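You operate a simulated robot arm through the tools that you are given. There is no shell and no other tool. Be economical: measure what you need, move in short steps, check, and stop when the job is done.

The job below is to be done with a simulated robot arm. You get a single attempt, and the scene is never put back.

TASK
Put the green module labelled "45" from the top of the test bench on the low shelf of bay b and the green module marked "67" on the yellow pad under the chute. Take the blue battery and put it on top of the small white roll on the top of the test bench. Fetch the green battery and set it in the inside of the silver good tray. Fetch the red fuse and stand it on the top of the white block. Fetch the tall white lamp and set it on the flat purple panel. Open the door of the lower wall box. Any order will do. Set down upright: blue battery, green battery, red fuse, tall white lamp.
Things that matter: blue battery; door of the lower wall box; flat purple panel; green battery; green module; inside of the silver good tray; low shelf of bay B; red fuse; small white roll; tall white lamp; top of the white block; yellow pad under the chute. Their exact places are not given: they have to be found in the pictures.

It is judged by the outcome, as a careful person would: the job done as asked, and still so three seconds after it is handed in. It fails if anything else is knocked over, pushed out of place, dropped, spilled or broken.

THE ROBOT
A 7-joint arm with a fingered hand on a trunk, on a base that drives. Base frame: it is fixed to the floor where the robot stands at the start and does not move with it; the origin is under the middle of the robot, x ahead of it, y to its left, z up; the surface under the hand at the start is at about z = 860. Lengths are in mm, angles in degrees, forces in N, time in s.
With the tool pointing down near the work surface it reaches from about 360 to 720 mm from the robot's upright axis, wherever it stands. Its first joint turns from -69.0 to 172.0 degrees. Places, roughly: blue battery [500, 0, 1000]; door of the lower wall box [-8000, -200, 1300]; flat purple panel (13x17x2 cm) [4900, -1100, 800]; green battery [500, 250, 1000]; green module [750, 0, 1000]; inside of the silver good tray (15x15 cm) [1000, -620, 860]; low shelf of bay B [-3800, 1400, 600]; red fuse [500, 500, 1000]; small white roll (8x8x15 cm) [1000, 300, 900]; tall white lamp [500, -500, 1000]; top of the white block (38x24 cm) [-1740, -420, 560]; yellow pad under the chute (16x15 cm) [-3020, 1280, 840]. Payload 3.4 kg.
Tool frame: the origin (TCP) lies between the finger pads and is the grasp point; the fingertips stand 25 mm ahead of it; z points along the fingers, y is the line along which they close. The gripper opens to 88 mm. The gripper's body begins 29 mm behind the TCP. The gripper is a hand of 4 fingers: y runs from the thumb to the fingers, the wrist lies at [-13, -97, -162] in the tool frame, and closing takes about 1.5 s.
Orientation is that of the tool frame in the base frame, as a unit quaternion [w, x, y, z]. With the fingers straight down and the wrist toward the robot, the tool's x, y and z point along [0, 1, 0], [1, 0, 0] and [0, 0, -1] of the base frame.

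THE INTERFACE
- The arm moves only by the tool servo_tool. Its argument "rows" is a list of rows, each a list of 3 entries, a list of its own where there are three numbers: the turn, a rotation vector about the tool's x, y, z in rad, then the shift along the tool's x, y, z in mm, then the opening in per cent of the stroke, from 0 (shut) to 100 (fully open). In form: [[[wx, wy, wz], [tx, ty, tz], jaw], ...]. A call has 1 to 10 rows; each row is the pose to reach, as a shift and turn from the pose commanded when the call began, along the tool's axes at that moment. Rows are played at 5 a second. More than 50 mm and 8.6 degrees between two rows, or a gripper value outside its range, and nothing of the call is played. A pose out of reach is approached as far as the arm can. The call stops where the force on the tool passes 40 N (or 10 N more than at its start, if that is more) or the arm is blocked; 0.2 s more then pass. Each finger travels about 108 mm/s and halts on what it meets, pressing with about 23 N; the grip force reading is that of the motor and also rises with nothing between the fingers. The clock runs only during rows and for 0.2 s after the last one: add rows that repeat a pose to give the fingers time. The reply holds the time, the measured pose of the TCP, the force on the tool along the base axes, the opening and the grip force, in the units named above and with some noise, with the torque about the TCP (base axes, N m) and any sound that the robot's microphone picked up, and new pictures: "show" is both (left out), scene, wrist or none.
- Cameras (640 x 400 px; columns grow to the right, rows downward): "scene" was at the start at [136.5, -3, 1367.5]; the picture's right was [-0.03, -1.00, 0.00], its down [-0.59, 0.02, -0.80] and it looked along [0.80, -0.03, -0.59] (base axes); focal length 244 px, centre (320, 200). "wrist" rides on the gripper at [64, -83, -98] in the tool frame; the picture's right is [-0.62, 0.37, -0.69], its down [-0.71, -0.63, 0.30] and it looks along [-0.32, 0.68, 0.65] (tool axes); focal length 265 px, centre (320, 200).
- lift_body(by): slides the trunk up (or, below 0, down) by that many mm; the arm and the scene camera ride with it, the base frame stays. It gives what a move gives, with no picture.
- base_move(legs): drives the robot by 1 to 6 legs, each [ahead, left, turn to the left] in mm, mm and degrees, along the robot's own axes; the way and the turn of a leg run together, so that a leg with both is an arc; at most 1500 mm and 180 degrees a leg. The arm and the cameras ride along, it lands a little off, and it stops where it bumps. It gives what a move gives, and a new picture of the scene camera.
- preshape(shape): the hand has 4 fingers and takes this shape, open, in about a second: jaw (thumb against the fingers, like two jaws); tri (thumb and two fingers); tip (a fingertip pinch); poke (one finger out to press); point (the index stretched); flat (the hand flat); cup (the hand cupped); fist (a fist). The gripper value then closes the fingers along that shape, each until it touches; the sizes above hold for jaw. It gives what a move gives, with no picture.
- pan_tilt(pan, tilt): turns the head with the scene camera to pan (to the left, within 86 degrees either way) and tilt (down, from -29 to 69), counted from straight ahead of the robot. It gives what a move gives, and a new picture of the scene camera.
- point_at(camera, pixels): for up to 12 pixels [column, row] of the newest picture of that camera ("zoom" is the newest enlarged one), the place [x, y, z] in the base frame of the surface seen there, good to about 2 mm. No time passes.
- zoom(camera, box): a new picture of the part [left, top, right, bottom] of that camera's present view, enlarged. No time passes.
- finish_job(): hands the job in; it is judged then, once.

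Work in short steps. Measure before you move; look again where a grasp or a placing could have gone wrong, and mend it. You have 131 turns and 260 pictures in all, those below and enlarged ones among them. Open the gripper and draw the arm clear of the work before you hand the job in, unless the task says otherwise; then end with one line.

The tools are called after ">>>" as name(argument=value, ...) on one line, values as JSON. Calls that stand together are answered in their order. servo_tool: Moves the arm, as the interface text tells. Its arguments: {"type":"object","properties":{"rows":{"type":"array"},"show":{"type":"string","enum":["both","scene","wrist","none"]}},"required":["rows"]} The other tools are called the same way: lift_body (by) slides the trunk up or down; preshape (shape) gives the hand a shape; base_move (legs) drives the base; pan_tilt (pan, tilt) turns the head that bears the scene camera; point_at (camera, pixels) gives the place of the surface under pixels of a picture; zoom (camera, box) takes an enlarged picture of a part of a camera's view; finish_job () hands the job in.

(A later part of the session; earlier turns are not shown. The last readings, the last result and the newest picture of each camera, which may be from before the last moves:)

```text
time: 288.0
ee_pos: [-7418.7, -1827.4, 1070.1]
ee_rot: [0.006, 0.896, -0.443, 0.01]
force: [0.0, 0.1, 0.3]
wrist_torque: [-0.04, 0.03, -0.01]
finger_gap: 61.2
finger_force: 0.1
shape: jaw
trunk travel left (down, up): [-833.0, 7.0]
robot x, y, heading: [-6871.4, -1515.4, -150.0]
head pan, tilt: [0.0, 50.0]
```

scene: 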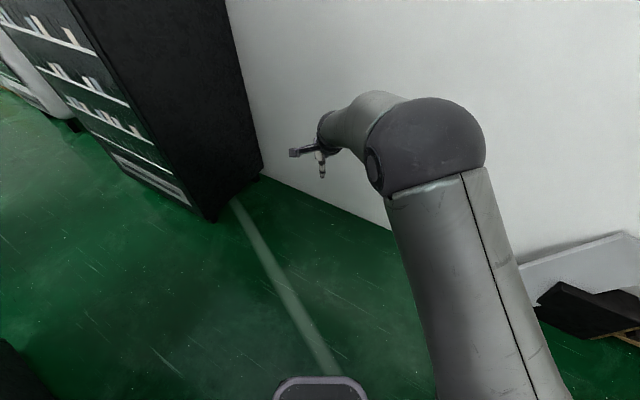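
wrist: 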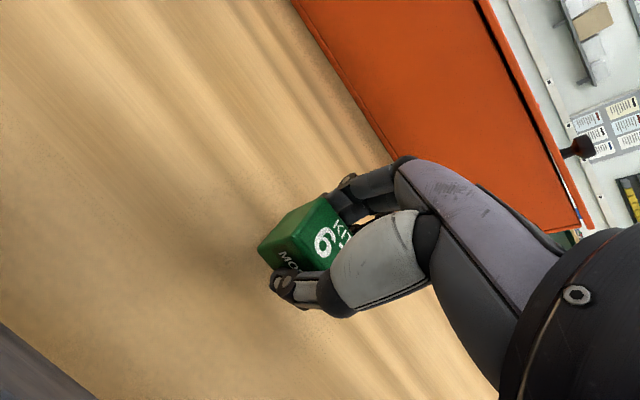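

I'm through. I turn to face the wall and strafe toward the box.

>>> base_move(legs=[[0, 0, -30], [320, 0, 0], [10, -700, 0]])

>>> pan_tilt(pan=-25, tilt=5)

>>> zoom(camera="scene", box=[240, 60, 480, 300])

```text
time: 295.1
ee_pos: [-7835.0, -806.0, 1070.6]
ee_rot: [0.009, 0.751, -0.661, 0.007]
force: [0.5, -0.2, -1.0]
wrist_torque: [-0.01, -0.02, 0.03]
finger_gap: 61.5
finger_force: 0.0
shape: jaw
trunk travel left (down, up): [-833.0, 7.0]
robot x, y, heading: [-7205.1, -807.6, 179.6]
head pan, tilt: [0.0, 50.0]
```

scene: 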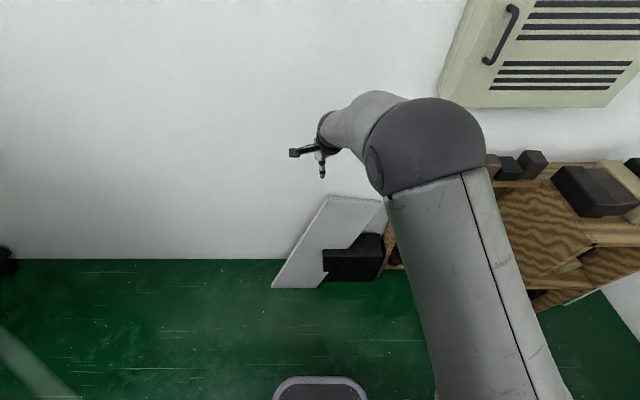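

```text
time: 296.2
ee_pos: [-7836.2, -806.9, 1068.0]
ee_rot: [0.009, 0.751, -0.661, 0.008]
force: [-0.6, 0.1, -0.2]
wrist_torque: [0.0, 0.01, 0.03]
finger_gap: 61.3
finger_force: 0.1
shape: jaw
trunk travel left (down, up): [-833.0, 7.0]
robot x, y, heading: [-7204.3, -808.5, 179.8]
head pan, tilt: [-25.0, 5.0]
```

scene: 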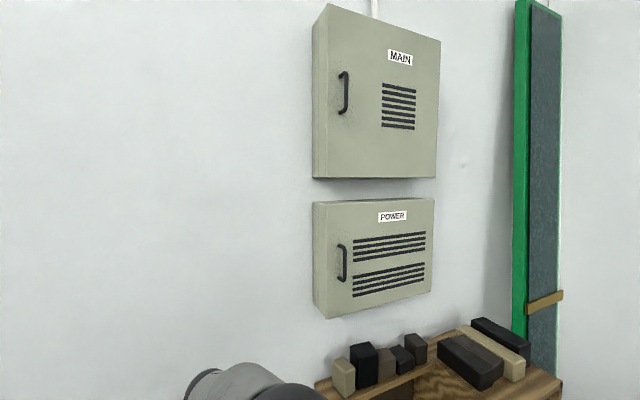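

```text
1.67 times, centred on (360, 180) of scene
```

zoom: 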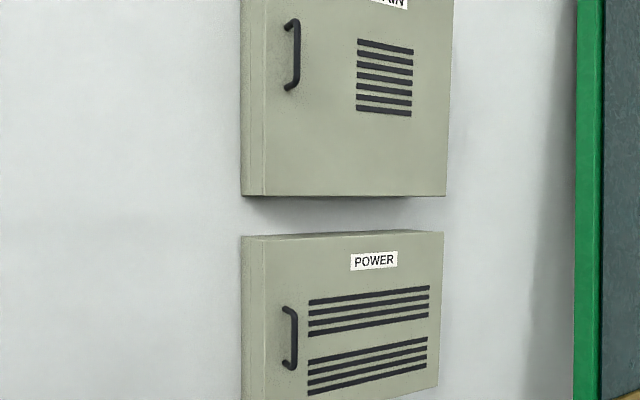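

>>> zoom(camera="scene", box=[305, 190, 445, 325])

>>> point_at(camera="scene", pixels=[[346, 264], [346, 252], [346, 276], [328, 264], [328, 314], [432, 290], [433, 202], [327, 208], [320, 264], [337, 264], [360, 235], [390, 355]])

```text
2.96 times, centred on (375, 258) of scene
```

zoom: 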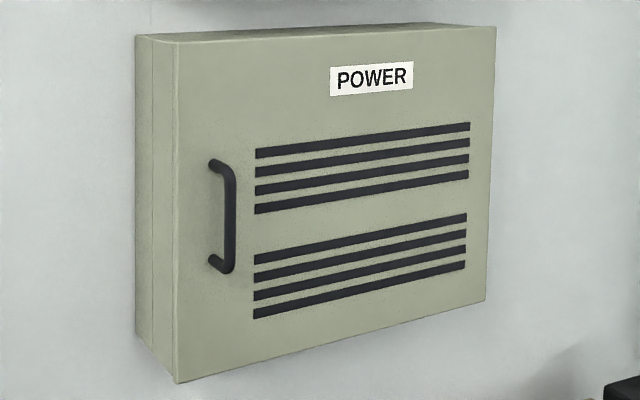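

```text
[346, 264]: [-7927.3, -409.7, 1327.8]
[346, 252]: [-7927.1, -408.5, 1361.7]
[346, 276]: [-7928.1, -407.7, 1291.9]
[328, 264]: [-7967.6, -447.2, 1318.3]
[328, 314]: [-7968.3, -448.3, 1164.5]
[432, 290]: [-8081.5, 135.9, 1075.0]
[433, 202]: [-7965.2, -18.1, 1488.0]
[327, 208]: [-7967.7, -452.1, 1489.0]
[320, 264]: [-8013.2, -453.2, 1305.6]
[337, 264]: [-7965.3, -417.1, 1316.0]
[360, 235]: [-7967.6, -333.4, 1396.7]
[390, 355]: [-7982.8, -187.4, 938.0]
```

The POWER door: plane x≈-7967, hinge at the right (y≈-12), vertical bar handle at (-7927,-409,1327). I back 100 mm and rotate the hand toward a horizontal "handshake" pose in free space.

>>> base_move(legs=[[-100, 0, 0]])

>>> servo_tool(rows=[[[-0.087, 0.087, 0.087], [0, 0, 0], 70], [[-0.173, 0.173, 0.173], [0, 0, 0], 70], [[-0.26, 0.26, 0.26], [0, 0, 0], 70], [[-0.346, 0.346, 0.346], [0, 0, 0], 70], [[-0.433, 0.433, 0.433], [0, 0, 0], 70], [[-0.52, 0.52, 0.52], [0, 0, 0], 70], [[-0.6, 0.6, 0.6], [0, 0, 0], 70], [[-0.6, 0.6, 0.6], [0, 0, 0], 70]])

```text
time: 297.3
ee_pos: [-7735.0, -805.8, 1069.6]
ee_rot: [0.009, 0.75, -0.661, 0.008]
force: [0.1, -0.9, -0.2]
wrist_torque: [-0.02, 0.04, -0.01]
finger_gap: 61.3
finger_force: 0.1
shape: jaw
trunk travel left (down, up): [-833.0, 7.0]
robot x, y, heading: [-7105.0, -811.3, 179.8]
head pan, tilt: [-25.0, 5.0]
```

scene: 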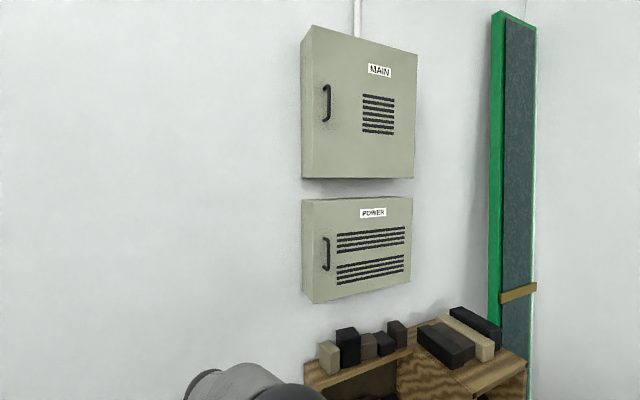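

```text
time: 299.1
ee_pos: [-7735.1, -806.7, 1069.1]
ee_rot: [-0.411, -0.457, 0.788, -0.034]
force: [-0.2, -0.1, 0.0]
wrist_torque: [-0.01, 0.0, 0.01]
finger_gap: 61.5
finger_force: 0.1
shape: jaw
trunk travel left (down, up): [-833.0, 7.0]
robot x, y, heading: [-7106.1, -807.8, 179.6]
head pan, tilt: [-25.0, 5.0]
```

scene: 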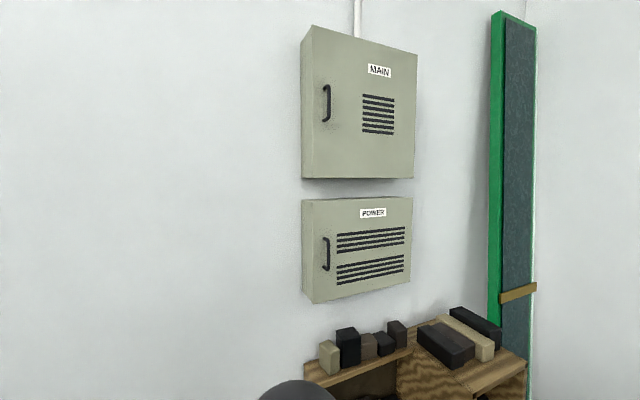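
wrist: 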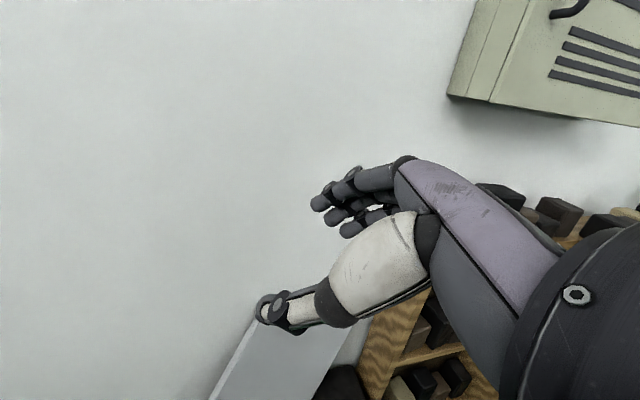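

Rotation is tracking perfectly. I complete it (remaining rotvec ≈ (-0.732, 0.563, 0.631)).

>>> servo_tool(rows=[[[-0.0915, 0.0704, 0.0789], [0, 0, 0], 70], [[-0.183, 0.141, 0.158], [0, 0, 0], 70], [[-0.2745, 0.211, 0.237], [0, 0, 0], 70], [[-0.366, 0.2815, 0.3155], [0, 0, 0], 70], [[-0.4575, 0.352, 0.394], [0, 0, 0], 70], [[-0.549, 0.422, 0.473], [0, 0, 0], 70], [[-0.6405, 0.4926, 0.552], [0, 0, 0], 70], [[-0.732, 0.563, 0.631], [0, 0, 0], 70], [[-0.732, 0.563, 0.631], [0, 0, 0], 70]])

```text
time: 301.1
ee_pos: [-7735.9, -804.9, 1069.1]
ee_rot: [-0.707, 0.002, 0.707, -0.001]
force: [-0.7, -0.6, 0.4]
wrist_torque: [0.0, 0.0, 0.0]
finger_gap: 61.2
finger_force: 0.1
shape: jaw
trunk travel left (down, up): [-833.0, 7.0]
robot x, y, heading: [-7103.8, -812.5, 180.3]
head pan, tilt: [-25.0, 5.0]
```

scene: 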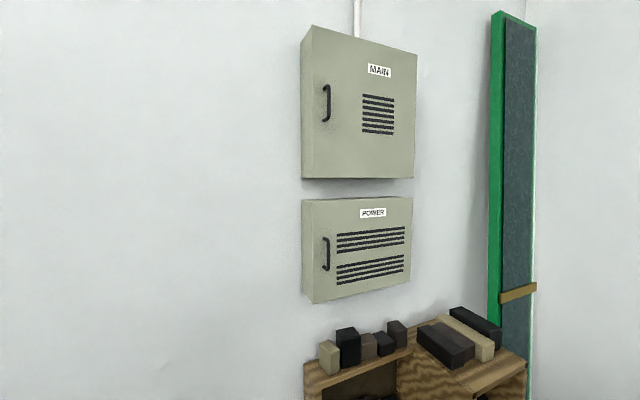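
wrist: 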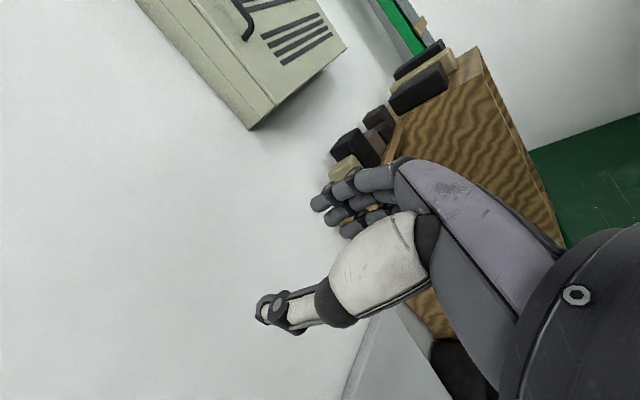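

Pose achieved. I position the base so the hand lines up with the handle, then raise the hand 258 mm.

>>> base_move(legs=[[60, 0, 0], [0, -396, 0]])

>>> servo_tool(rows=[[[0, 0, 0], [45, 0, 0], 70], [[0, 0, 0], [90, 0, 0], 70], [[0, 0, 0], [135, 0, 0], 70], [[0, 0, 0], [180, 0, 0], 70], [[0, 0, 0], [225, 0, 0], 70], [[0, 0, 0], [258, 0, 0], 70], [[0, 0, 0], [258, 0, 0], 70], [[0, 0, 0], [258, 0, 0], 70]])

```text
time: 304.2
ee_pos: [-7794.1, -407.5, 1069.3]
ee_rot: [-0.706, 0.002, 0.708, 0.003]
force: [-0.8, -0.6, -0.3]
wrist_torque: [0.01, -0.03, 0.0]
finger_gap: 61.2
finger_force: 0.1
shape: jaw
trunk travel left (down, up): [-833.0, 7.0]
robot x, y, heading: [-7160.3, -414.1, 179.5]
head pan, tilt: [-25.0, 5.0]
```

scene: 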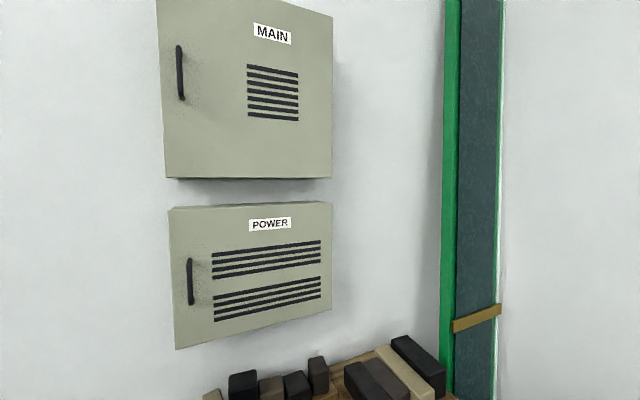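

```text
time: 306.0
ee_pos: [-7793.5, -406.7, 1328.5]
ee_rot: [-0.707, 0.003, 0.708, 0.003]
force: [0.0, 0.1, 0.1]
wrist_torque: [0.06, -0.05, -0.04]
finger_gap: 61.2
finger_force: 0.1
shape: jaw
trunk travel left (down, up): [-833.0, 7.0]
robot x, y, heading: [-7164.6, -415.2, 179.3]
head pan, tilt: [-25.0, 5.0]
```

scene: 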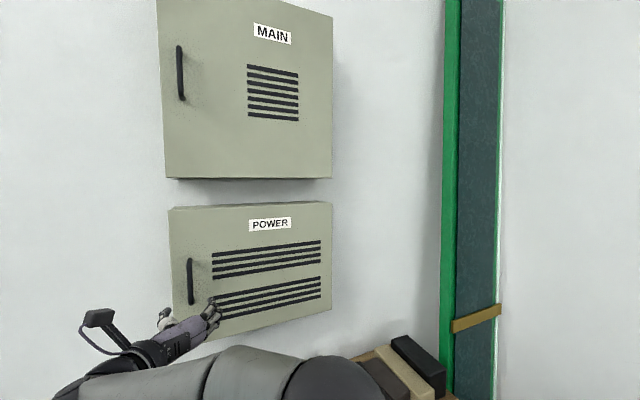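
wrist: 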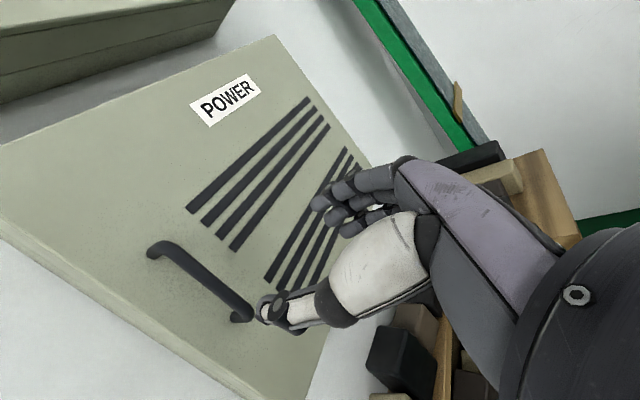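

I measure the handle bar precisely in the wrist view.

>>> point_at(camera="wrist", pixels=[[175, 248], [195, 265], [215, 285], [235, 303], [200, 255], [155, 252]])

>>> point_at(camera="scene", pixels=[[190, 280], [189, 262], [191, 300], [197, 280]])

```text
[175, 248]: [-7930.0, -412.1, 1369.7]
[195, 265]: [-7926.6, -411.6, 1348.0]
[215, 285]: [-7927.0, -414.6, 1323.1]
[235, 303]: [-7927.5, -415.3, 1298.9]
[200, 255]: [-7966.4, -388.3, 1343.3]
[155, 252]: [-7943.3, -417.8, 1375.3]
```

```text
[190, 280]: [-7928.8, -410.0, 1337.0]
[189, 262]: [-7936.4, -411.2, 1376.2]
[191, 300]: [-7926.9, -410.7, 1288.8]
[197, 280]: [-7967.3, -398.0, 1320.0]
```

Bar centre ≈ (-7931,-412,1333). I advance 134 mm with the base so the fingers straddle the bar.

>>> base_move(legs=[[134, 4, 0]])

>>> servo_tool(rows=[[[0, 0, 0], [5, 0, 0], 70], [[0, 0, 0], [5, 0, 0], 70]])

```text
time: 307.3
ee_pos: [-7928.2, -409.7, 1330.3]
ee_rot: [-0.707, 0.002, 0.707, 0.003]
force: [0.9, -0.1, -0.3]
wrist_torque: [-0.01, -0.03, 0.01]
finger_gap: 61.3
finger_force: 0.1
shape: jaw
trunk travel left (down, up): [-833.0, 7.0]
robot x, y, heading: [-7292.4, -418.1, 179.6]
head pan, tilt: [-25.0, 5.0]
```

scene: 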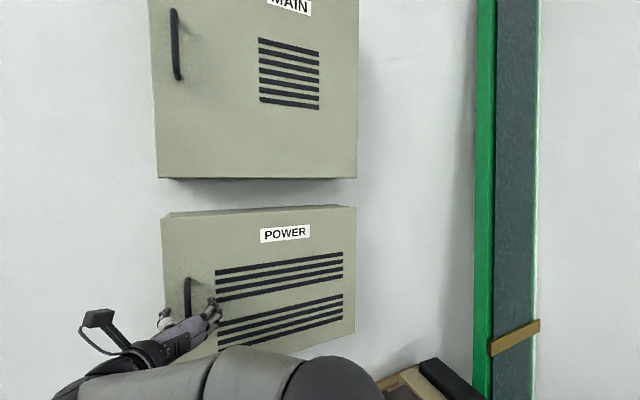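

```text
time: 307.9
ee_pos: [-7927.6, -410.1, 1332.7]
ee_rot: [-0.707, 0.003, 0.707, 0.002]
force: [-0.4, -0.2, -0.4]
wrist_torque: [0.0, -0.03, 0.04]
finger_gap: 61.4
finger_force: 0.0
shape: jaw
trunk travel left (down, up): [-833.0, 7.0]
robot x, y, heading: [-7292.9, -417.5, 179.5]
head pan, tilt: [-25.0, 5.0]
```

scene: 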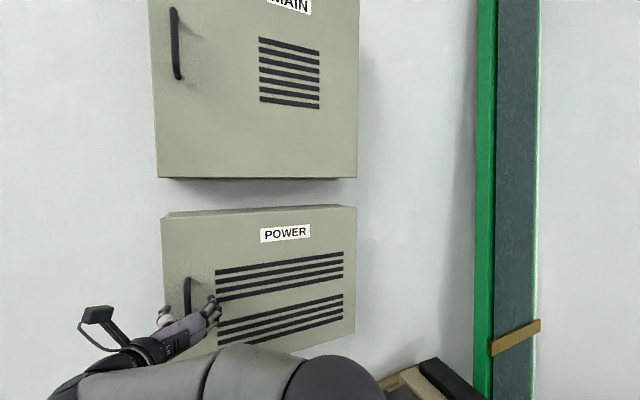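
wrist: 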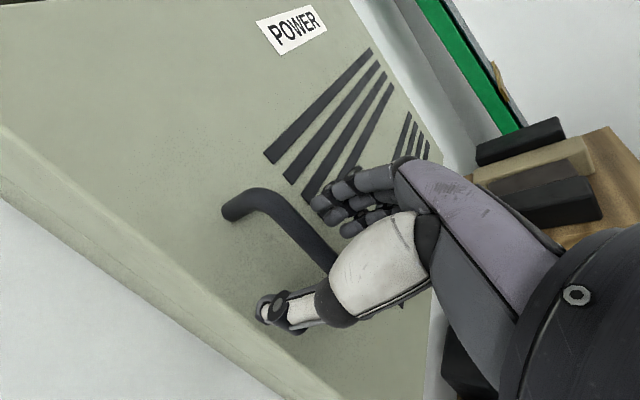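

The bar sits between thumb and fingers. I close on it and pull along the first 9° of the door's arc.

>>> servo_tool(rows=[[[0, 0, 0], [0, 0, 0], 40], [[0, 0, 0], [0, 0, 0], 10], [[0, 0, 0], [0, 0, 0], 0], [[0, 0, 0], [0, 0, 0], 0], [[0, 0, 0], [0, 0, 0], 0], [[0.026, 0, 0], [0, 1, -10], 0], [[0.052, 0, 0], [0, 2.6, -21], 0], [[0.105, 0, 0], [0, 6.3, -41], 0], [[0.157, 0, 0], [0, 11, -62], 0], [[0.157, 0, 0], [0, 11, -62], 0]])

```text
time: 310.1
ee_pos: [-7864.7, -400.8, 1332.5]
ee_rot: [-0.705, -0.053, 0.706, -0.053]
force: [-0.5, -1.6, 0.3]
wrist_torque: [0.01, 0.04, -0.01]
finger_gap: 1.0
finger_force: 23.2
shape: jaw
trunk travel left (down, up): [-833.0, 7.0]
robot x, y, heading: [-7293.4, -417.0, 179.7]
head pan, tilt: [-25.0, 5.0]
```

scene: 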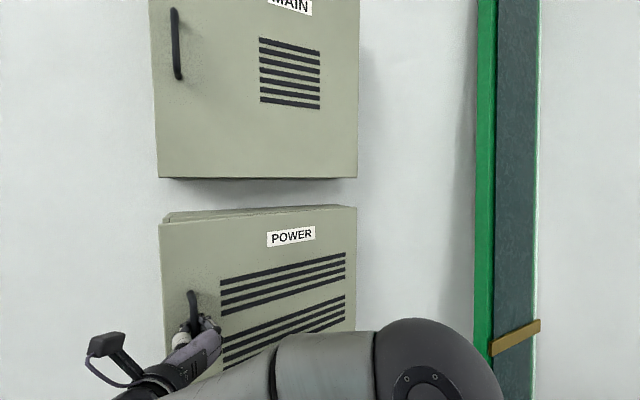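
wrist: 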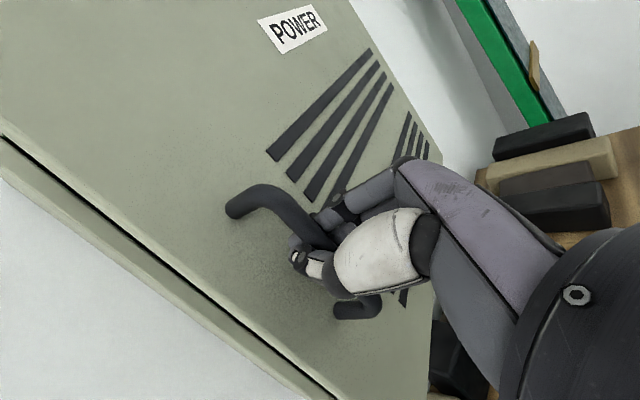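

The door is opening. I continue the arc another 24°.

>>> servo_tool(rows=[[[0.105, 0, 0], [0, 6.3, -41], 0], [[0.209, 0, 0], [0, 16.8, -82], 0], [[0.314, 0, 0], [0, 31.5, -121], 0], [[0.419, 0, 0], [0, 50.3, -158.5], 0], [[0.419, 0, 0], [0, 50.3, -158.5], 0]])

```text
time: 311.3
ee_pos: [-7735.1, -334.1, 1350.0]
ee_rot: [-0.678, -0.199, 0.679, -0.199]
force: [0.0, -2.1, 0.9]
wrist_torque: [-0.03, -0.01, -0.03]
finger_gap: 0.6
finger_force: 22.7
shape: jaw
out of reach, approached as far as the arm can: row 4, 5
trunk travel left (down, up): [-833.0, 7.0]
robot x, y, heading: [-7295.2, -415.7, 179.5]
head pan, tilt: [-25.0, 5.0]
```

scene: 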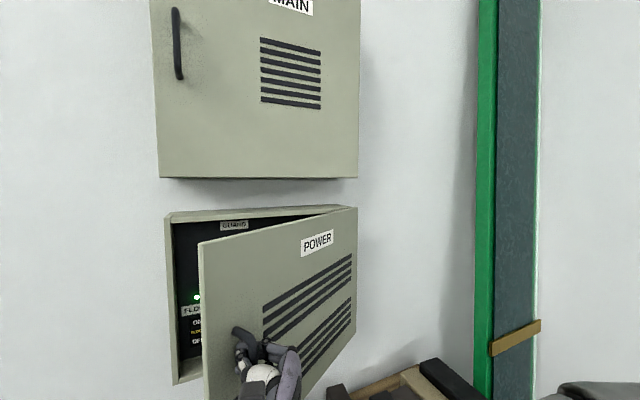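
wrist: 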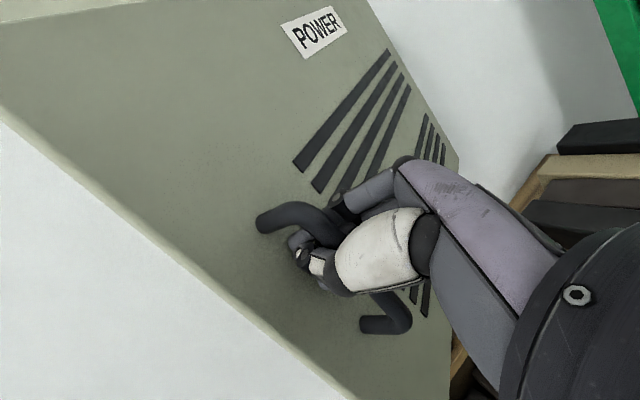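

Door at ~33° and arm reach ends. I continue by rotating the base about the hinge in 6° steps.

>>> base_move(legs=[[-41.7, -70.7, 6], [-41.7, -70.7, 6], [-41.7, -70.7, 6], [-41.7, -70.7, 6]])

```text
time: 314.4
ee_pos: [-7623.1, -208.2, 1350.4]
ee_rot: [-0.622, -0.336, 0.622, -0.337]
force: [1.8, 0.3, -1.2]
wrist_torque: [0.01, 0.0, 0.01]
finger_gap: 0.5
finger_force: 22.6
shape: jaw
trunk travel left (down, up): [-833.0, 7.0]
robot x, y, heading: [-7187.3, -105.7, -156.4]
head pan, tilt: [-25.0, 5.0]
```

scene: 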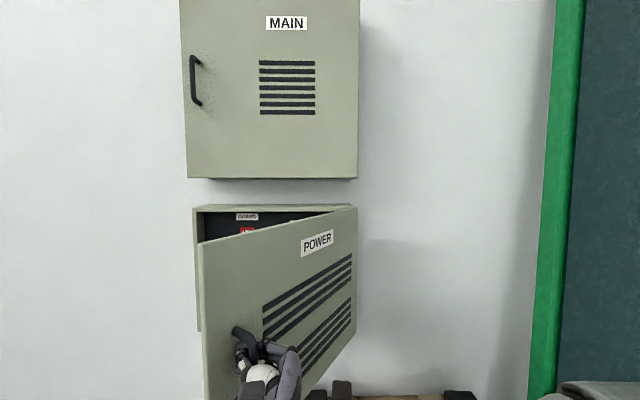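

Door ≈57°. Space remains; I continue 30° more.

>>> base_move(legs=[[-41.7, -70.7, 6], [-41.7, -70.7, 6], [-41.7, -70.7, 6], [-41.7, -70.7, 6], [-41.7, -70.7, 6]])

```text
time: 318.1
ee_pos: [-7570.7, -10.1, 1349.0]
ee_rot: [0.514, 0.485, -0.514, 0.487]
force: [1.2, 0.2, 0.3]
wrist_torque: [0.01, 0.02, 0.01]
finger_gap: 0.5
finger_force: 22.9
shape: jaw
trunk travel left (down, up): [-833.0, 7.0]
robot x, y, heading: [-7244.6, 293.2, -126.2]
head pan, tilt: [-25.0, 5.0]
```

scene: 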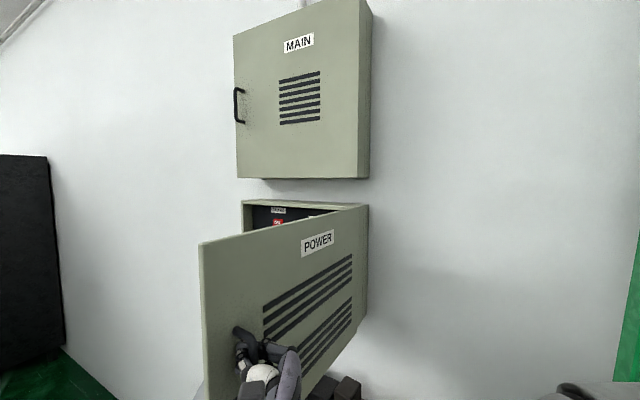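

Door is ≈87° open. I release and back the hand straight away from the handle.

>>> servo_tool(rows=[[[0, 0, 0], [0, 0, 0], 40], [[0, 0, 0], [0, 0, 0], 70], [[0, 0, 0], [0, 0, 0], 70], [[0, 0, 0], [0, 0, 0], 70]], show="wrist")

>>> base_move(legs=[[-97, -71, 0]])

```text
time: 319.1
ee_pos: [-7571.6, -10.6, 1349.9]
ee_rot: [-0.513, -0.485, 0.514, -0.486]
force: [0.5, 0.0, -0.9]
wrist_torque: [0.01, 0.02, 0.0]
finger_gap: 61.2
finger_force: 0.0
shape: jaw
trunk travel left (down, up): [-833.0, 7.0]
robot x, y, heading: [-7247.2, 295.1, -126.5]
head pan, tilt: [-25.0, 5.0]
```

wrist: 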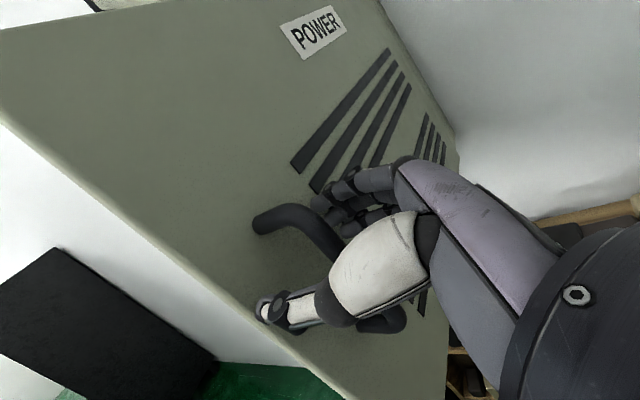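

```text
time: 320.4
ee_pos: [-7572.1, 109.6, 1348.6]
ee_rot: [-0.513, -0.486, 0.514, -0.486]
force: [0.2, -0.1, 0.1]
wrist_torque: [-0.04, -0.02, -0.02]
finger_gap: 61.0
finger_force: 0.0
shape: jaw
trunk travel left (down, up): [-833.0, 7.0]
robot x, y, heading: [-7245.0, 416.6, -126.6]
head pan, tilt: [-25.0, 5.0]
```

scene: 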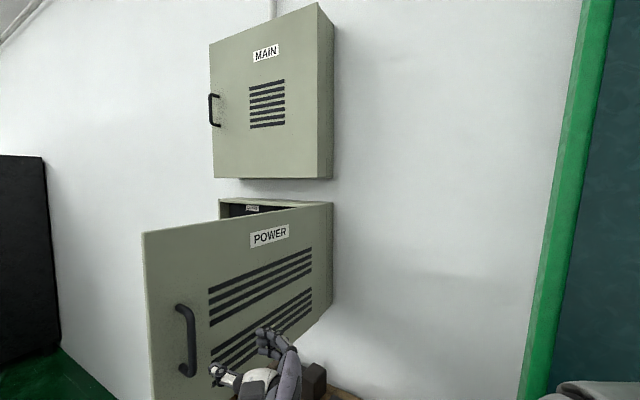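

Door stays open. I leave: shift away from the door, turn left to heading 90 (arm on the slab side), and reverse down the corridor.

>>> base_move(legs=[[-48, 64, 0], [0, 0, 108], [0, 0, 108.5], [-1500, 0, 0], [-420, 0, 0]])

```text
time: 339.6
ee_pos: [-7108.6, -1063.6, 1349.2]
ee_rot: [-0.62, 0.34, 0.621, 0.338]
force: [-0.6, 0.2, 0.2]
wrist_torque: [-0.01, 0.01, -0.03]
finger_gap: 61.4
finger_force: 0.1
shape: jaw
trunk travel left (down, up): [-833.0, 7.0]
robot x, y, heading: [-7194.4, -1505.6, 89.4]
head pan, tilt: [-25.0, 5.0]
```

scene: 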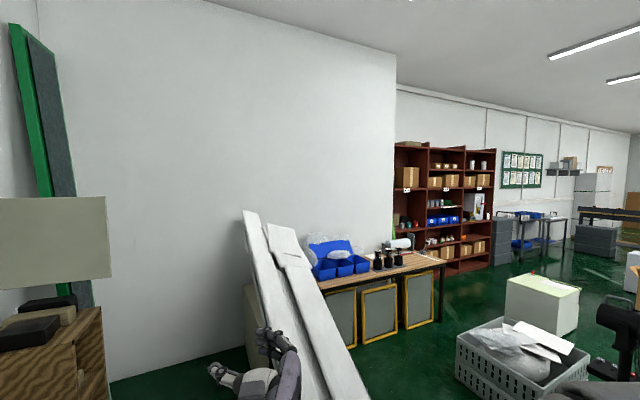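

I turn to heading 210 and line up with the gap.

>>> base_move(legs=[[0, 0, 120.6], [-265, 169, 0]])

```text
time: 346.8
ee_pos: [-7305.0, -1667.9, 1348.7]
ee_rot: [-0.6, -0.374, 0.601, -0.373]
force: [-0.5, 0.3, -0.1]
wrist_torque: [0.03, -0.01, -0.02]
finger_gap: 61.4
finger_force: 0.1
shape: jaw
trunk travel left (down, up): [-833.0, 7.0]
robot x, y, heading: [-6887.6, -1510.2, -149.7]
head pan, tilt: [-25.0, 5.0]
```

scene: 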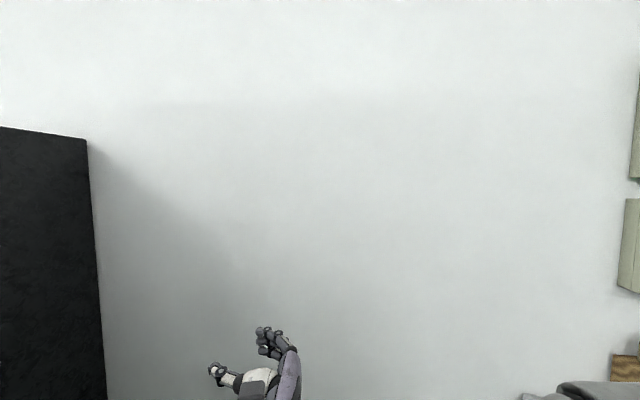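

>>> base_move(legs=[[-444, 6, -0.6], [-539, 2, 0], [-868, -768, 0], [0, 0, 150.3]])

```text
time: 363.9
ee_pos: [-5231.5, -17.9, 1349.4]
ee_rot: [-0.212, 0.676, 0.21, 0.673]
force: [0.5, -0.3, 0.7]
wrist_torque: [-0.02, -0.03, 0.01]
finger_gap: 61.4
finger_force: 0.0
shape: jaw
trunk travel left (down, up): [-833.0, 7.0]
robot x, y, heading: [-5673.2, 50.6, 1.7]
head pan, tilt: [-25.0, 5.0]
```

scene: 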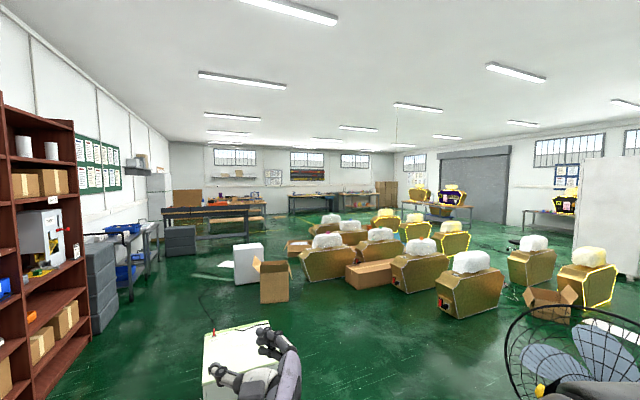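

Out of the gap. I bring the hand back to the fingers-down carrying pose.

>>> servo_tool(rows=[[[0.0575, -0.1105, -0.0582], [-20, 2.8, 16.3], 70], [[0.115, -0.221, -0.1164], [-40, 5.6, 32.6], 70], [[0.1725, -0.3315, -0.1746], [-60, 8.4, 48.9], 70], [[0.23, -0.442, -0.2328], [-80, 11.2, 65.2], 70], [[0.2875, -0.5525, -0.291], [-100, 14, 81.5], 70], [[0.345, -0.663, -0.3492], [-120, 16.8, 97.8], 70], [[0.4025, -0.7735, -0.4074], [-140, 19.6, 114], 70], [[0.46, -0.884, -0.4656], [-160, 22.4, 130], 70], [[0.5175, -0.9945, -0.5238], [-180, 25.2, 147], 70], [[0.575, -1.105, -0.582], [-199, 28, 163], 70]], show="none")

>>> servo_tool(rows=[[[0.0575, -0.1105, -0.0582], [0, 0, 0], 70], [[0.115, -0.221, -0.1164], [0, 0, 0], 70], [[0.1725, -0.3315, -0.1746], [0, 0, 0], 70], [[0.1725, -0.3315, -0.1746], [0, 0, 0], 70], [[0.1725, -0.3315, -0.1746], [0, 0, 0], 70]], show="none")

```text
time: 366.1
ee_pos: [-5082.1, 54.2, 1149.5]
ee_rot: [-0.052, 0.754, 0.631, 0.176]
force: [0.2, 0.1, -0.1]
wrist_torque: [0.03, 0.01, 0.01]
finger_gap: 61.4
finger_force: 0.1
shape: jaw
trunk travel left (down, up): [-833.0, 7.0]
robot x, y, heading: [-5673.9, 50.8, 1.5]
head pan, tilt: [-25.0, 5.0]
```

```text
time: 367.2
ee_pos: [-5078.9, 43.6, 1163.6]
ee_rot: [-0.008, 0.715, 0.699, 0.021]
force: [0.0, 0.4, 0.3]
wrist_torque: [-0.03, -0.04, 0.02]
finger_gap: 61.0
finger_force: 0.1
shape: jaw
trunk travel left (down, up): [-833.0, 7.0]
robot x, y, heading: [-5673.9, 52.5, 1.8]
head pan, tilt: [-25.0, 5.0]
```

Now to the bench for the red fuse.

>>> base_move(legs=[[0, 0, -1.8], [920, -42, 0], [350, 380, 0], [1500, 0, 0], [1500, 0, 0], [1100, -300, 0]])

>>> pan_tilt(pan=35, tilt=40)

```text
time: 370.1
ee_pos: [-4707.5, -6.1, 1158.0]
ee_rot: [-0.017, 0.732, 0.681, 0.02]
force: [0.3, 0.2, -1.2]
wrist_torque: [0.02, 0.05, 0.03]
finger_gap: 61.3
finger_force: 0.1
shape: jaw
trunk travel left (down, up): [-833.0, 7.0]
robot x, y, heading: [-5310.6, 32.2, -0.6]
head pan, tilt: [-25.0, 5.0]
stopped in leg 2: the robot was blocked; the commanded pose is now the measured one
```

scene: 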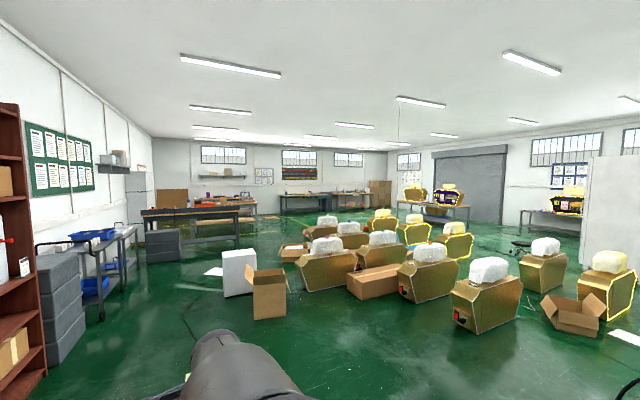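

```text
time: 371.4
ee_pos: [-4712.4, -5.0, 1160.6]
ee_rot: [-0.014, 0.732, 0.681, 0.022]
force: [0.0, -0.1, -0.5]
wrist_torque: [-0.01, -0.02, 0.01]
finger_gap: 61.1
finger_force: 0.1
shape: jaw
trunk travel left (down, up): [-833.0, 7.0]
robot x, y, heading: [-5306.4, 33.2, -1.1]
head pan, tilt: [35.0, 40.0]
```

scene: 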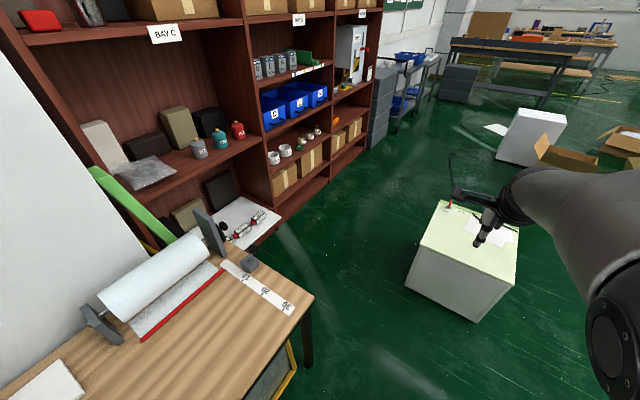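

Blocked; I look down right to see what touches.

>>> pan_tilt(pan=-45, tilt=62)

>>> pan_tilt(pan=75, tilt=62)

```text
time: 373.0
ee_pos: [-4712.1, -4.0, 1159.9]
ee_rot: [-0.015, 0.731, 0.681, 0.021]
force: [0.2, -0.2, -0.5]
wrist_torque: [0.03, 0.0, -0.02]
finger_gap: 61.3
finger_force: 0.1
shape: jaw
trunk travel left (down, up): [-833.0, 7.0]
robot x, y, heading: [-5310.7, 32.1, -0.9]
head pan, tilt: [-45.0, 62.0]
```

scene: 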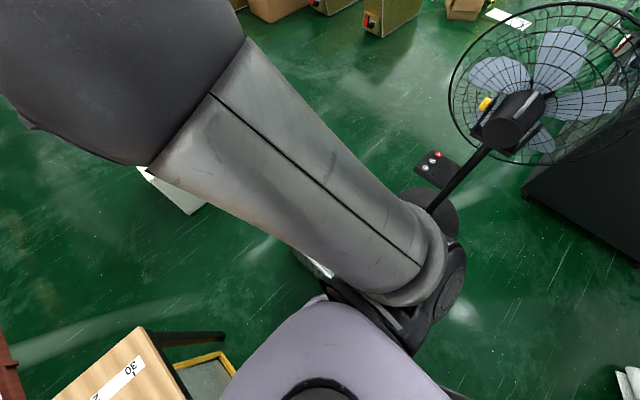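

```text
time: 375.0
ee_pos: [-4710.9, -5.2, 1159.1]
ee_rot: [-0.015, 0.732, 0.681, 0.021]
force: [0.3, -0.9, 0.0]
wrist_torque: [-0.01, 0.01, -0.01]
finger_gap: 61.3
finger_force: 0.1
shape: jaw
trunk travel left (down, up): [-833.0, 7.0]
robot x, y, heading: [-5305.3, 33.1, -0.8]
head pan, tilt: [75.0, 62.0]
```

scene: 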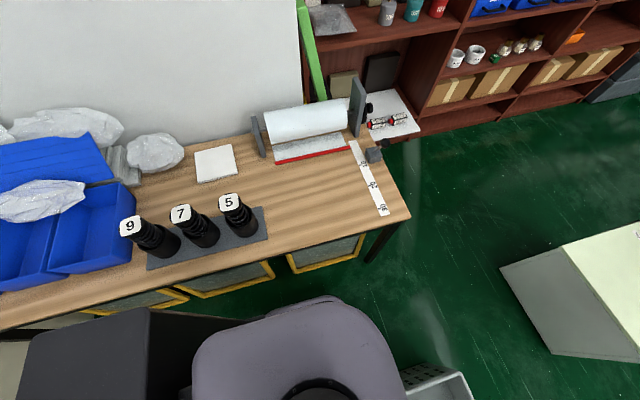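

>>> point_at(camera="scene", pixels=[[455, 375], [440, 385], [420, 370], [408, 215], [520, 340], [370, 250], [462, 395], [560, 352]])

>>> pan_tilt(pan=20, tilt=69)

```text
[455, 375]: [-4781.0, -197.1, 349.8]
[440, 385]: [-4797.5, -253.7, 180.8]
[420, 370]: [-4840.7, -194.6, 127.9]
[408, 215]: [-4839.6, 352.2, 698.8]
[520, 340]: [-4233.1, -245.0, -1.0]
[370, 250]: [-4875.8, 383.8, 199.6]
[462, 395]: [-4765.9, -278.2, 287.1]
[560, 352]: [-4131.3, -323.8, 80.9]
```

```text
time: 376.2
ee_pos: [-4711.9, -4.8, 1159.4]
ee_rot: [-0.014, 0.732, 0.681, 0.021]
force: [0.1, -0.2, -0.1]
wrist_torque: [0.01, -0.02, -0.03]
finger_gap: 61.3
finger_force: 0.1
shape: jaw
trunk travel left (down, up): [-833.0, 7.0]
robot x, y, heading: [-5309.6, 31.7, -0.6]
head pan, tilt: [20.0, 68.8]
```

scene: 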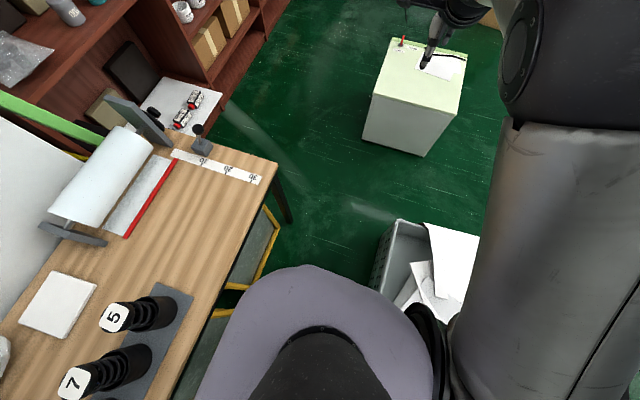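

Crate edge at y≈-195, table edge y≈352: I recentre to y≈80 and pass.

>>> base_move(legs=[[-60, 0, 0.7], [0, 50, 0], [700, 0, 0], [270, 310, 0], [1500, 0, 0], [1500, 0, 0]])

```text
time: 397.3
ee_pos: [-809.0, 366.5, 1159.9]
ee_rot: [-0.015, 0.722, 0.691, 0.021]
force: [0.2, 0.5, 0.2]
wrist_torque: [0.01, 0.0, -0.01]
finger_gap: 61.3
finger_force: 0.1
shape: jaw
trunk travel left (down, up): [-833.0, 7.0]
robot x, y, heading: [-1405.9, 386.6, 1.1]
head pan, tilt: [20.0, 68.8]
```

scene: 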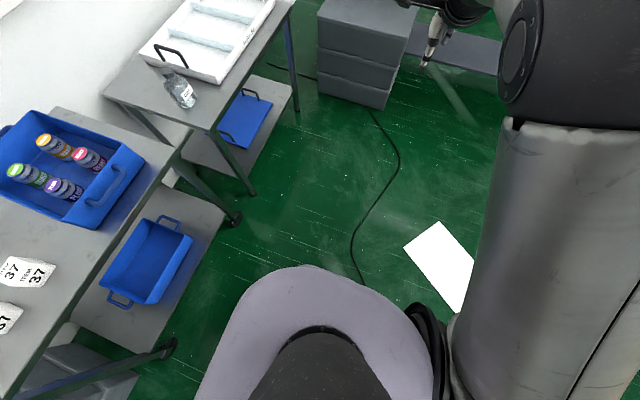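

>>> point_at(camera="scene", pixels=[[388, 108], [416, 20], [395, 55], [318, 88], [390, 50], [240, 220], [430, 225]])

>>> base_move(legs=[[1150, -280, -1.1]])

>>> pan_tilt(pan=40, tilt=40)

```text
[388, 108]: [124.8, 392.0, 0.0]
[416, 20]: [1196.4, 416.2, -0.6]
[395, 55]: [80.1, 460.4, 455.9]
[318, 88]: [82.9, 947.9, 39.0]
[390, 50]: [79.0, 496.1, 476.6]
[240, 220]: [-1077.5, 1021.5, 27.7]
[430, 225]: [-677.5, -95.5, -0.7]
```

```text
time: 403.3
ee_pos: [346.5, 95.6, 1159.6]
ee_rot: [-0.016, 0.724, 0.689, 0.021]
force: [-1.4, -1.0, 0.1]
wrist_torque: [0.02, 0.0, 0.01]
finger_gap: 61.1
finger_force: 0.0
shape: jaw
trunk travel left (down, up): [-833.0, 7.0]
robot x, y, heading: [-250.3, 124.3, 0.4]
head pan, tilt: [20.0, 68.8]
```

scene: 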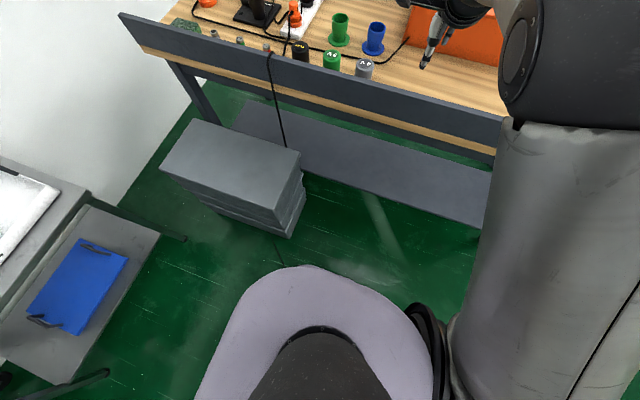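

```text
time: 404.2
ee_pos: [347.2, 95.1, 1160.8]
ee_rot: [-0.015, 0.724, 0.689, 0.02]
force: [0.3, -0.4, 0.6]
wrist_torque: [0.01, -0.01, 0.03]
finger_gap: 61.3
finger_force: 0.0
shape: jaw
trunk travel left (down, up): [-833.0, 7.0]
robot x, y, heading: [-249.8, 118.3, 0.6]
head pan, tilt: [40.0, 40.0]
```

scene: 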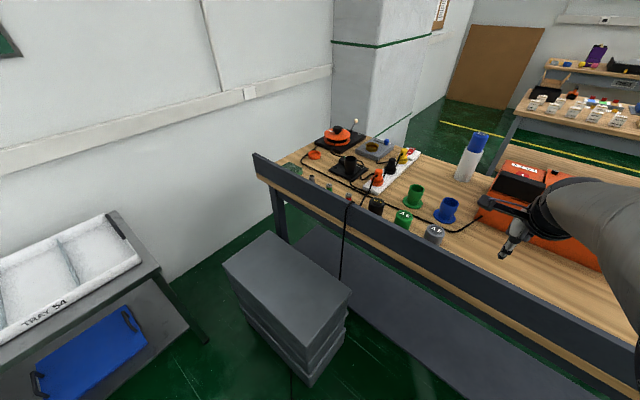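

Stack occupies x≥80, y≥392. I drive to (60,130) and swing the arm left over the fuse.

>>> base_move(legs=[[305, 8, -0.5]])

>>> servo_tool(rows=[[[0, 0, -0.077], [45, -16, 0], 60], [[0, 0, -0.154], [91, -32, 0], 60], [[0, 0, -0.23], [137, -49, 0], 60], [[0, 0, -0.307], [183, -65, 0], 60], [[0, 0, -0.384], [228, -81, 0], 60], [[0, 0, -0.46], [274, -97, 0], 60], [[0, 0, -0.538], [320, -113, 0], 60], [[0, 0, -0.614], [365, -130, 0], 60], [[0, 0, -0.69], [411, -146, 0], 60], [[0, 0, -0.768], [457, -162, 0], 60]], show="none")

>>> lift_body(by=-100)

>>> servo_tool(rows=[[[0, 0, 0], [0, 0, 0], 60], [[0, 0, 0], [0, 0, 0], 60]])

```text
time: 406.3
ee_pos: [649.5, 97.7, 1158.9]
ee_rot: [-0.015, 0.728, 0.685, 0.02]
force: [0.8, 0.0, -0.1]
wrist_torque: [-0.03, -0.03, -0.01]
finger_gap: 61.5
finger_force: 0.0
shape: jaw
trunk travel left (down, up): [-833.0, 7.0]
robot x, y, heading: [54.4, 126.8, -0.2]
head pan, tilt: [40.0, 40.0]
```

scene: 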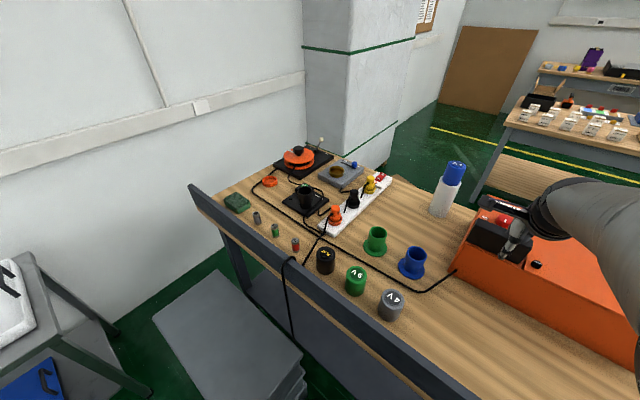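

```text
time: 408.5
ee_pos: [519.4, 459.4, 1161.5]
ee_rot: [-0.006, 0.418, 0.908, 0.024]
force: [0.2, 0.2, 1.2]
wrist_torque: [-0.02, 0.02, 0.0]
finger_gap: 53.2
finger_force: 0.1
shape: jaw
out of reach, approached as far as the arm can: row 8, 9, 10
trunk travel left (down, up): [-833.0, 7.0]
robot x, y, heading: [55.3, 131.8, -0.4]
head pan, tilt: [40.0, 40.0]
```

```text
time: 409.8
ee_pos: [519.5, 457.2, 1062.4]
ee_rot: [-0.006, 0.419, 0.908, 0.024]
force: [0.1, 0.8, -0.6]
wrist_torque: [0.03, -0.03, 0.02]
finger_gap: 52.8
finger_force: 0.2
shape: jaw
trunk travel left (down, up): [-733.0, 107.0]
robot x, y, heading: [54.7, 125.7, 0.1]
head pan, tilt: [40.0, 40.0]
```

```text
time: 410.4
ee_pos: [518.8, 457.1, 1061.6]
ee_rot: [-0.006, 0.419, 0.908, 0.025]
force: [0.3, 0.3, -0.3]
wrist_torque: [0.01, -0.05, -0.01]
finger_gap: 52.8
finger_force: 0.0
shape: jaw
trunk travel left (down, up): [-733.0, 107.0]
robot x, y, heading: [53.0, 131.3, -0.2]
head pan, tilt: [40.0, 40.0]
```

scene: 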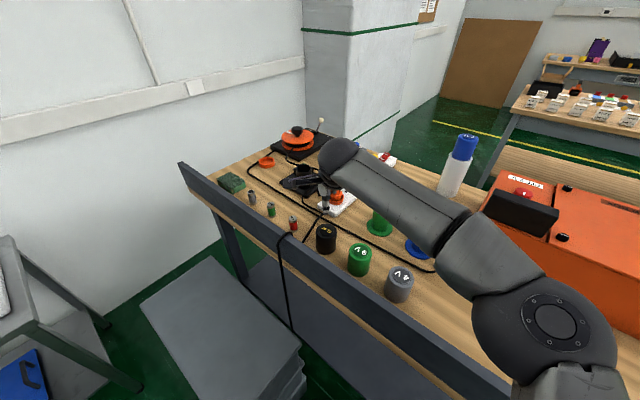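
wrist: 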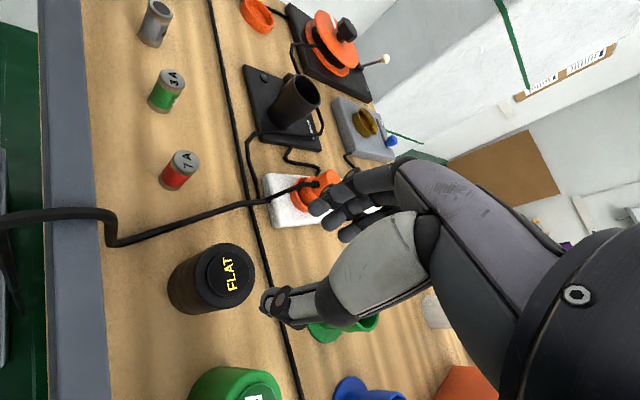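

The left reach is limited (shoulder is on the right). I measure the fuse now, then shift right and turn the base 35° left.

>>> point_at(camera="wrist", pixels=[[186, 160], [175, 178], [172, 188], [168, 90], [225, 275]])

>>> base_move(legs=[[20, -80, 0], [0, 0, 35]])

>>> servo_tool(rows=[[[0, 0, 0.074], [-40, 8, 0], 60], [[0, 0, 0.148], [-81, 16, 0], 60], [[0, 0, 0.222], [-122, 24, 0], 60], [[0, 0, 0.296], [-162, 32, 0], 60], [[0, 0, 0.37], [-203, 40, 0], 60], [[0, 0, 0.445], [-243, 48, 0], 60], [[0, 0, 0.445], [-243, 48, 0], 60]])

```text
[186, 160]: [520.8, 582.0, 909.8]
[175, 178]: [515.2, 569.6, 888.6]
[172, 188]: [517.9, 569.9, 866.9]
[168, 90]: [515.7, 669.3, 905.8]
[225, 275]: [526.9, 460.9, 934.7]
```

```text
time: 413.2
ee_pos: [264.1, 584.1, 1061.1]
ee_rot: [-0.014, 0.125, 0.992, 0.022]
force: [0.5, -0.3, 0.2]
wrist_torque: [0.0, 0.04, 0.02]
finger_gap: 52.8
finger_force: 0.1
shape: jaw
trunk travel left (down, up): [-733.0, 107.0]
robot x, y, heading: [73.8, 52.7, 35.2]
head pan, tilt: [40.0, 40.0]
```

scene: 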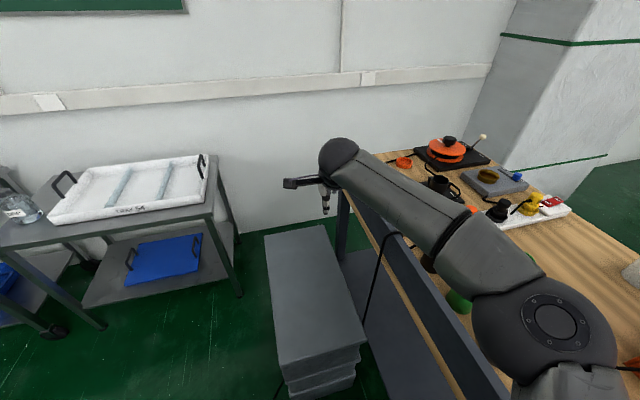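

```text
time: 414.8
ee_pos: [501.3, 565.4, 1058.5]
ee_rot: [-0.017, 0.334, 0.942, 0.022]
force: [-0.5, 0.8, 0.6]
wrist_torque: [0.01, 0.0, 0.02]
finger_gap: 53.0
finger_force: 0.2
shape: jaw
out of reach, approached as far as the arm can: row 6, 7
trunk travel left (down, up): [-733.0, 107.0]
robot x, y, heading: [75.4, 48.7, 34.9]
head pan, tilt: [40.0, 40.0]
```

scene: 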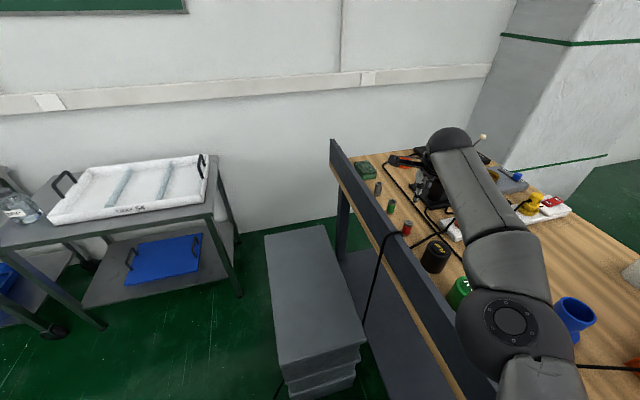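
wrist: 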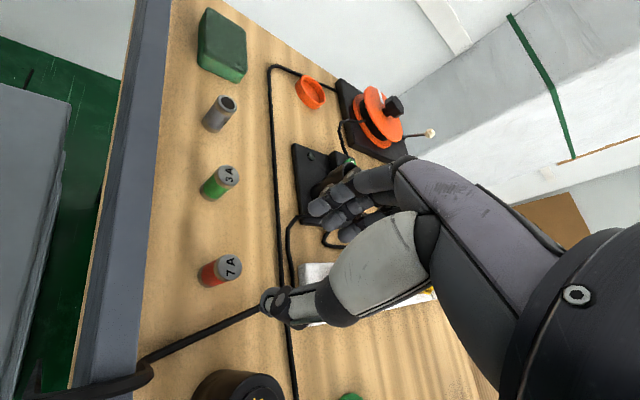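

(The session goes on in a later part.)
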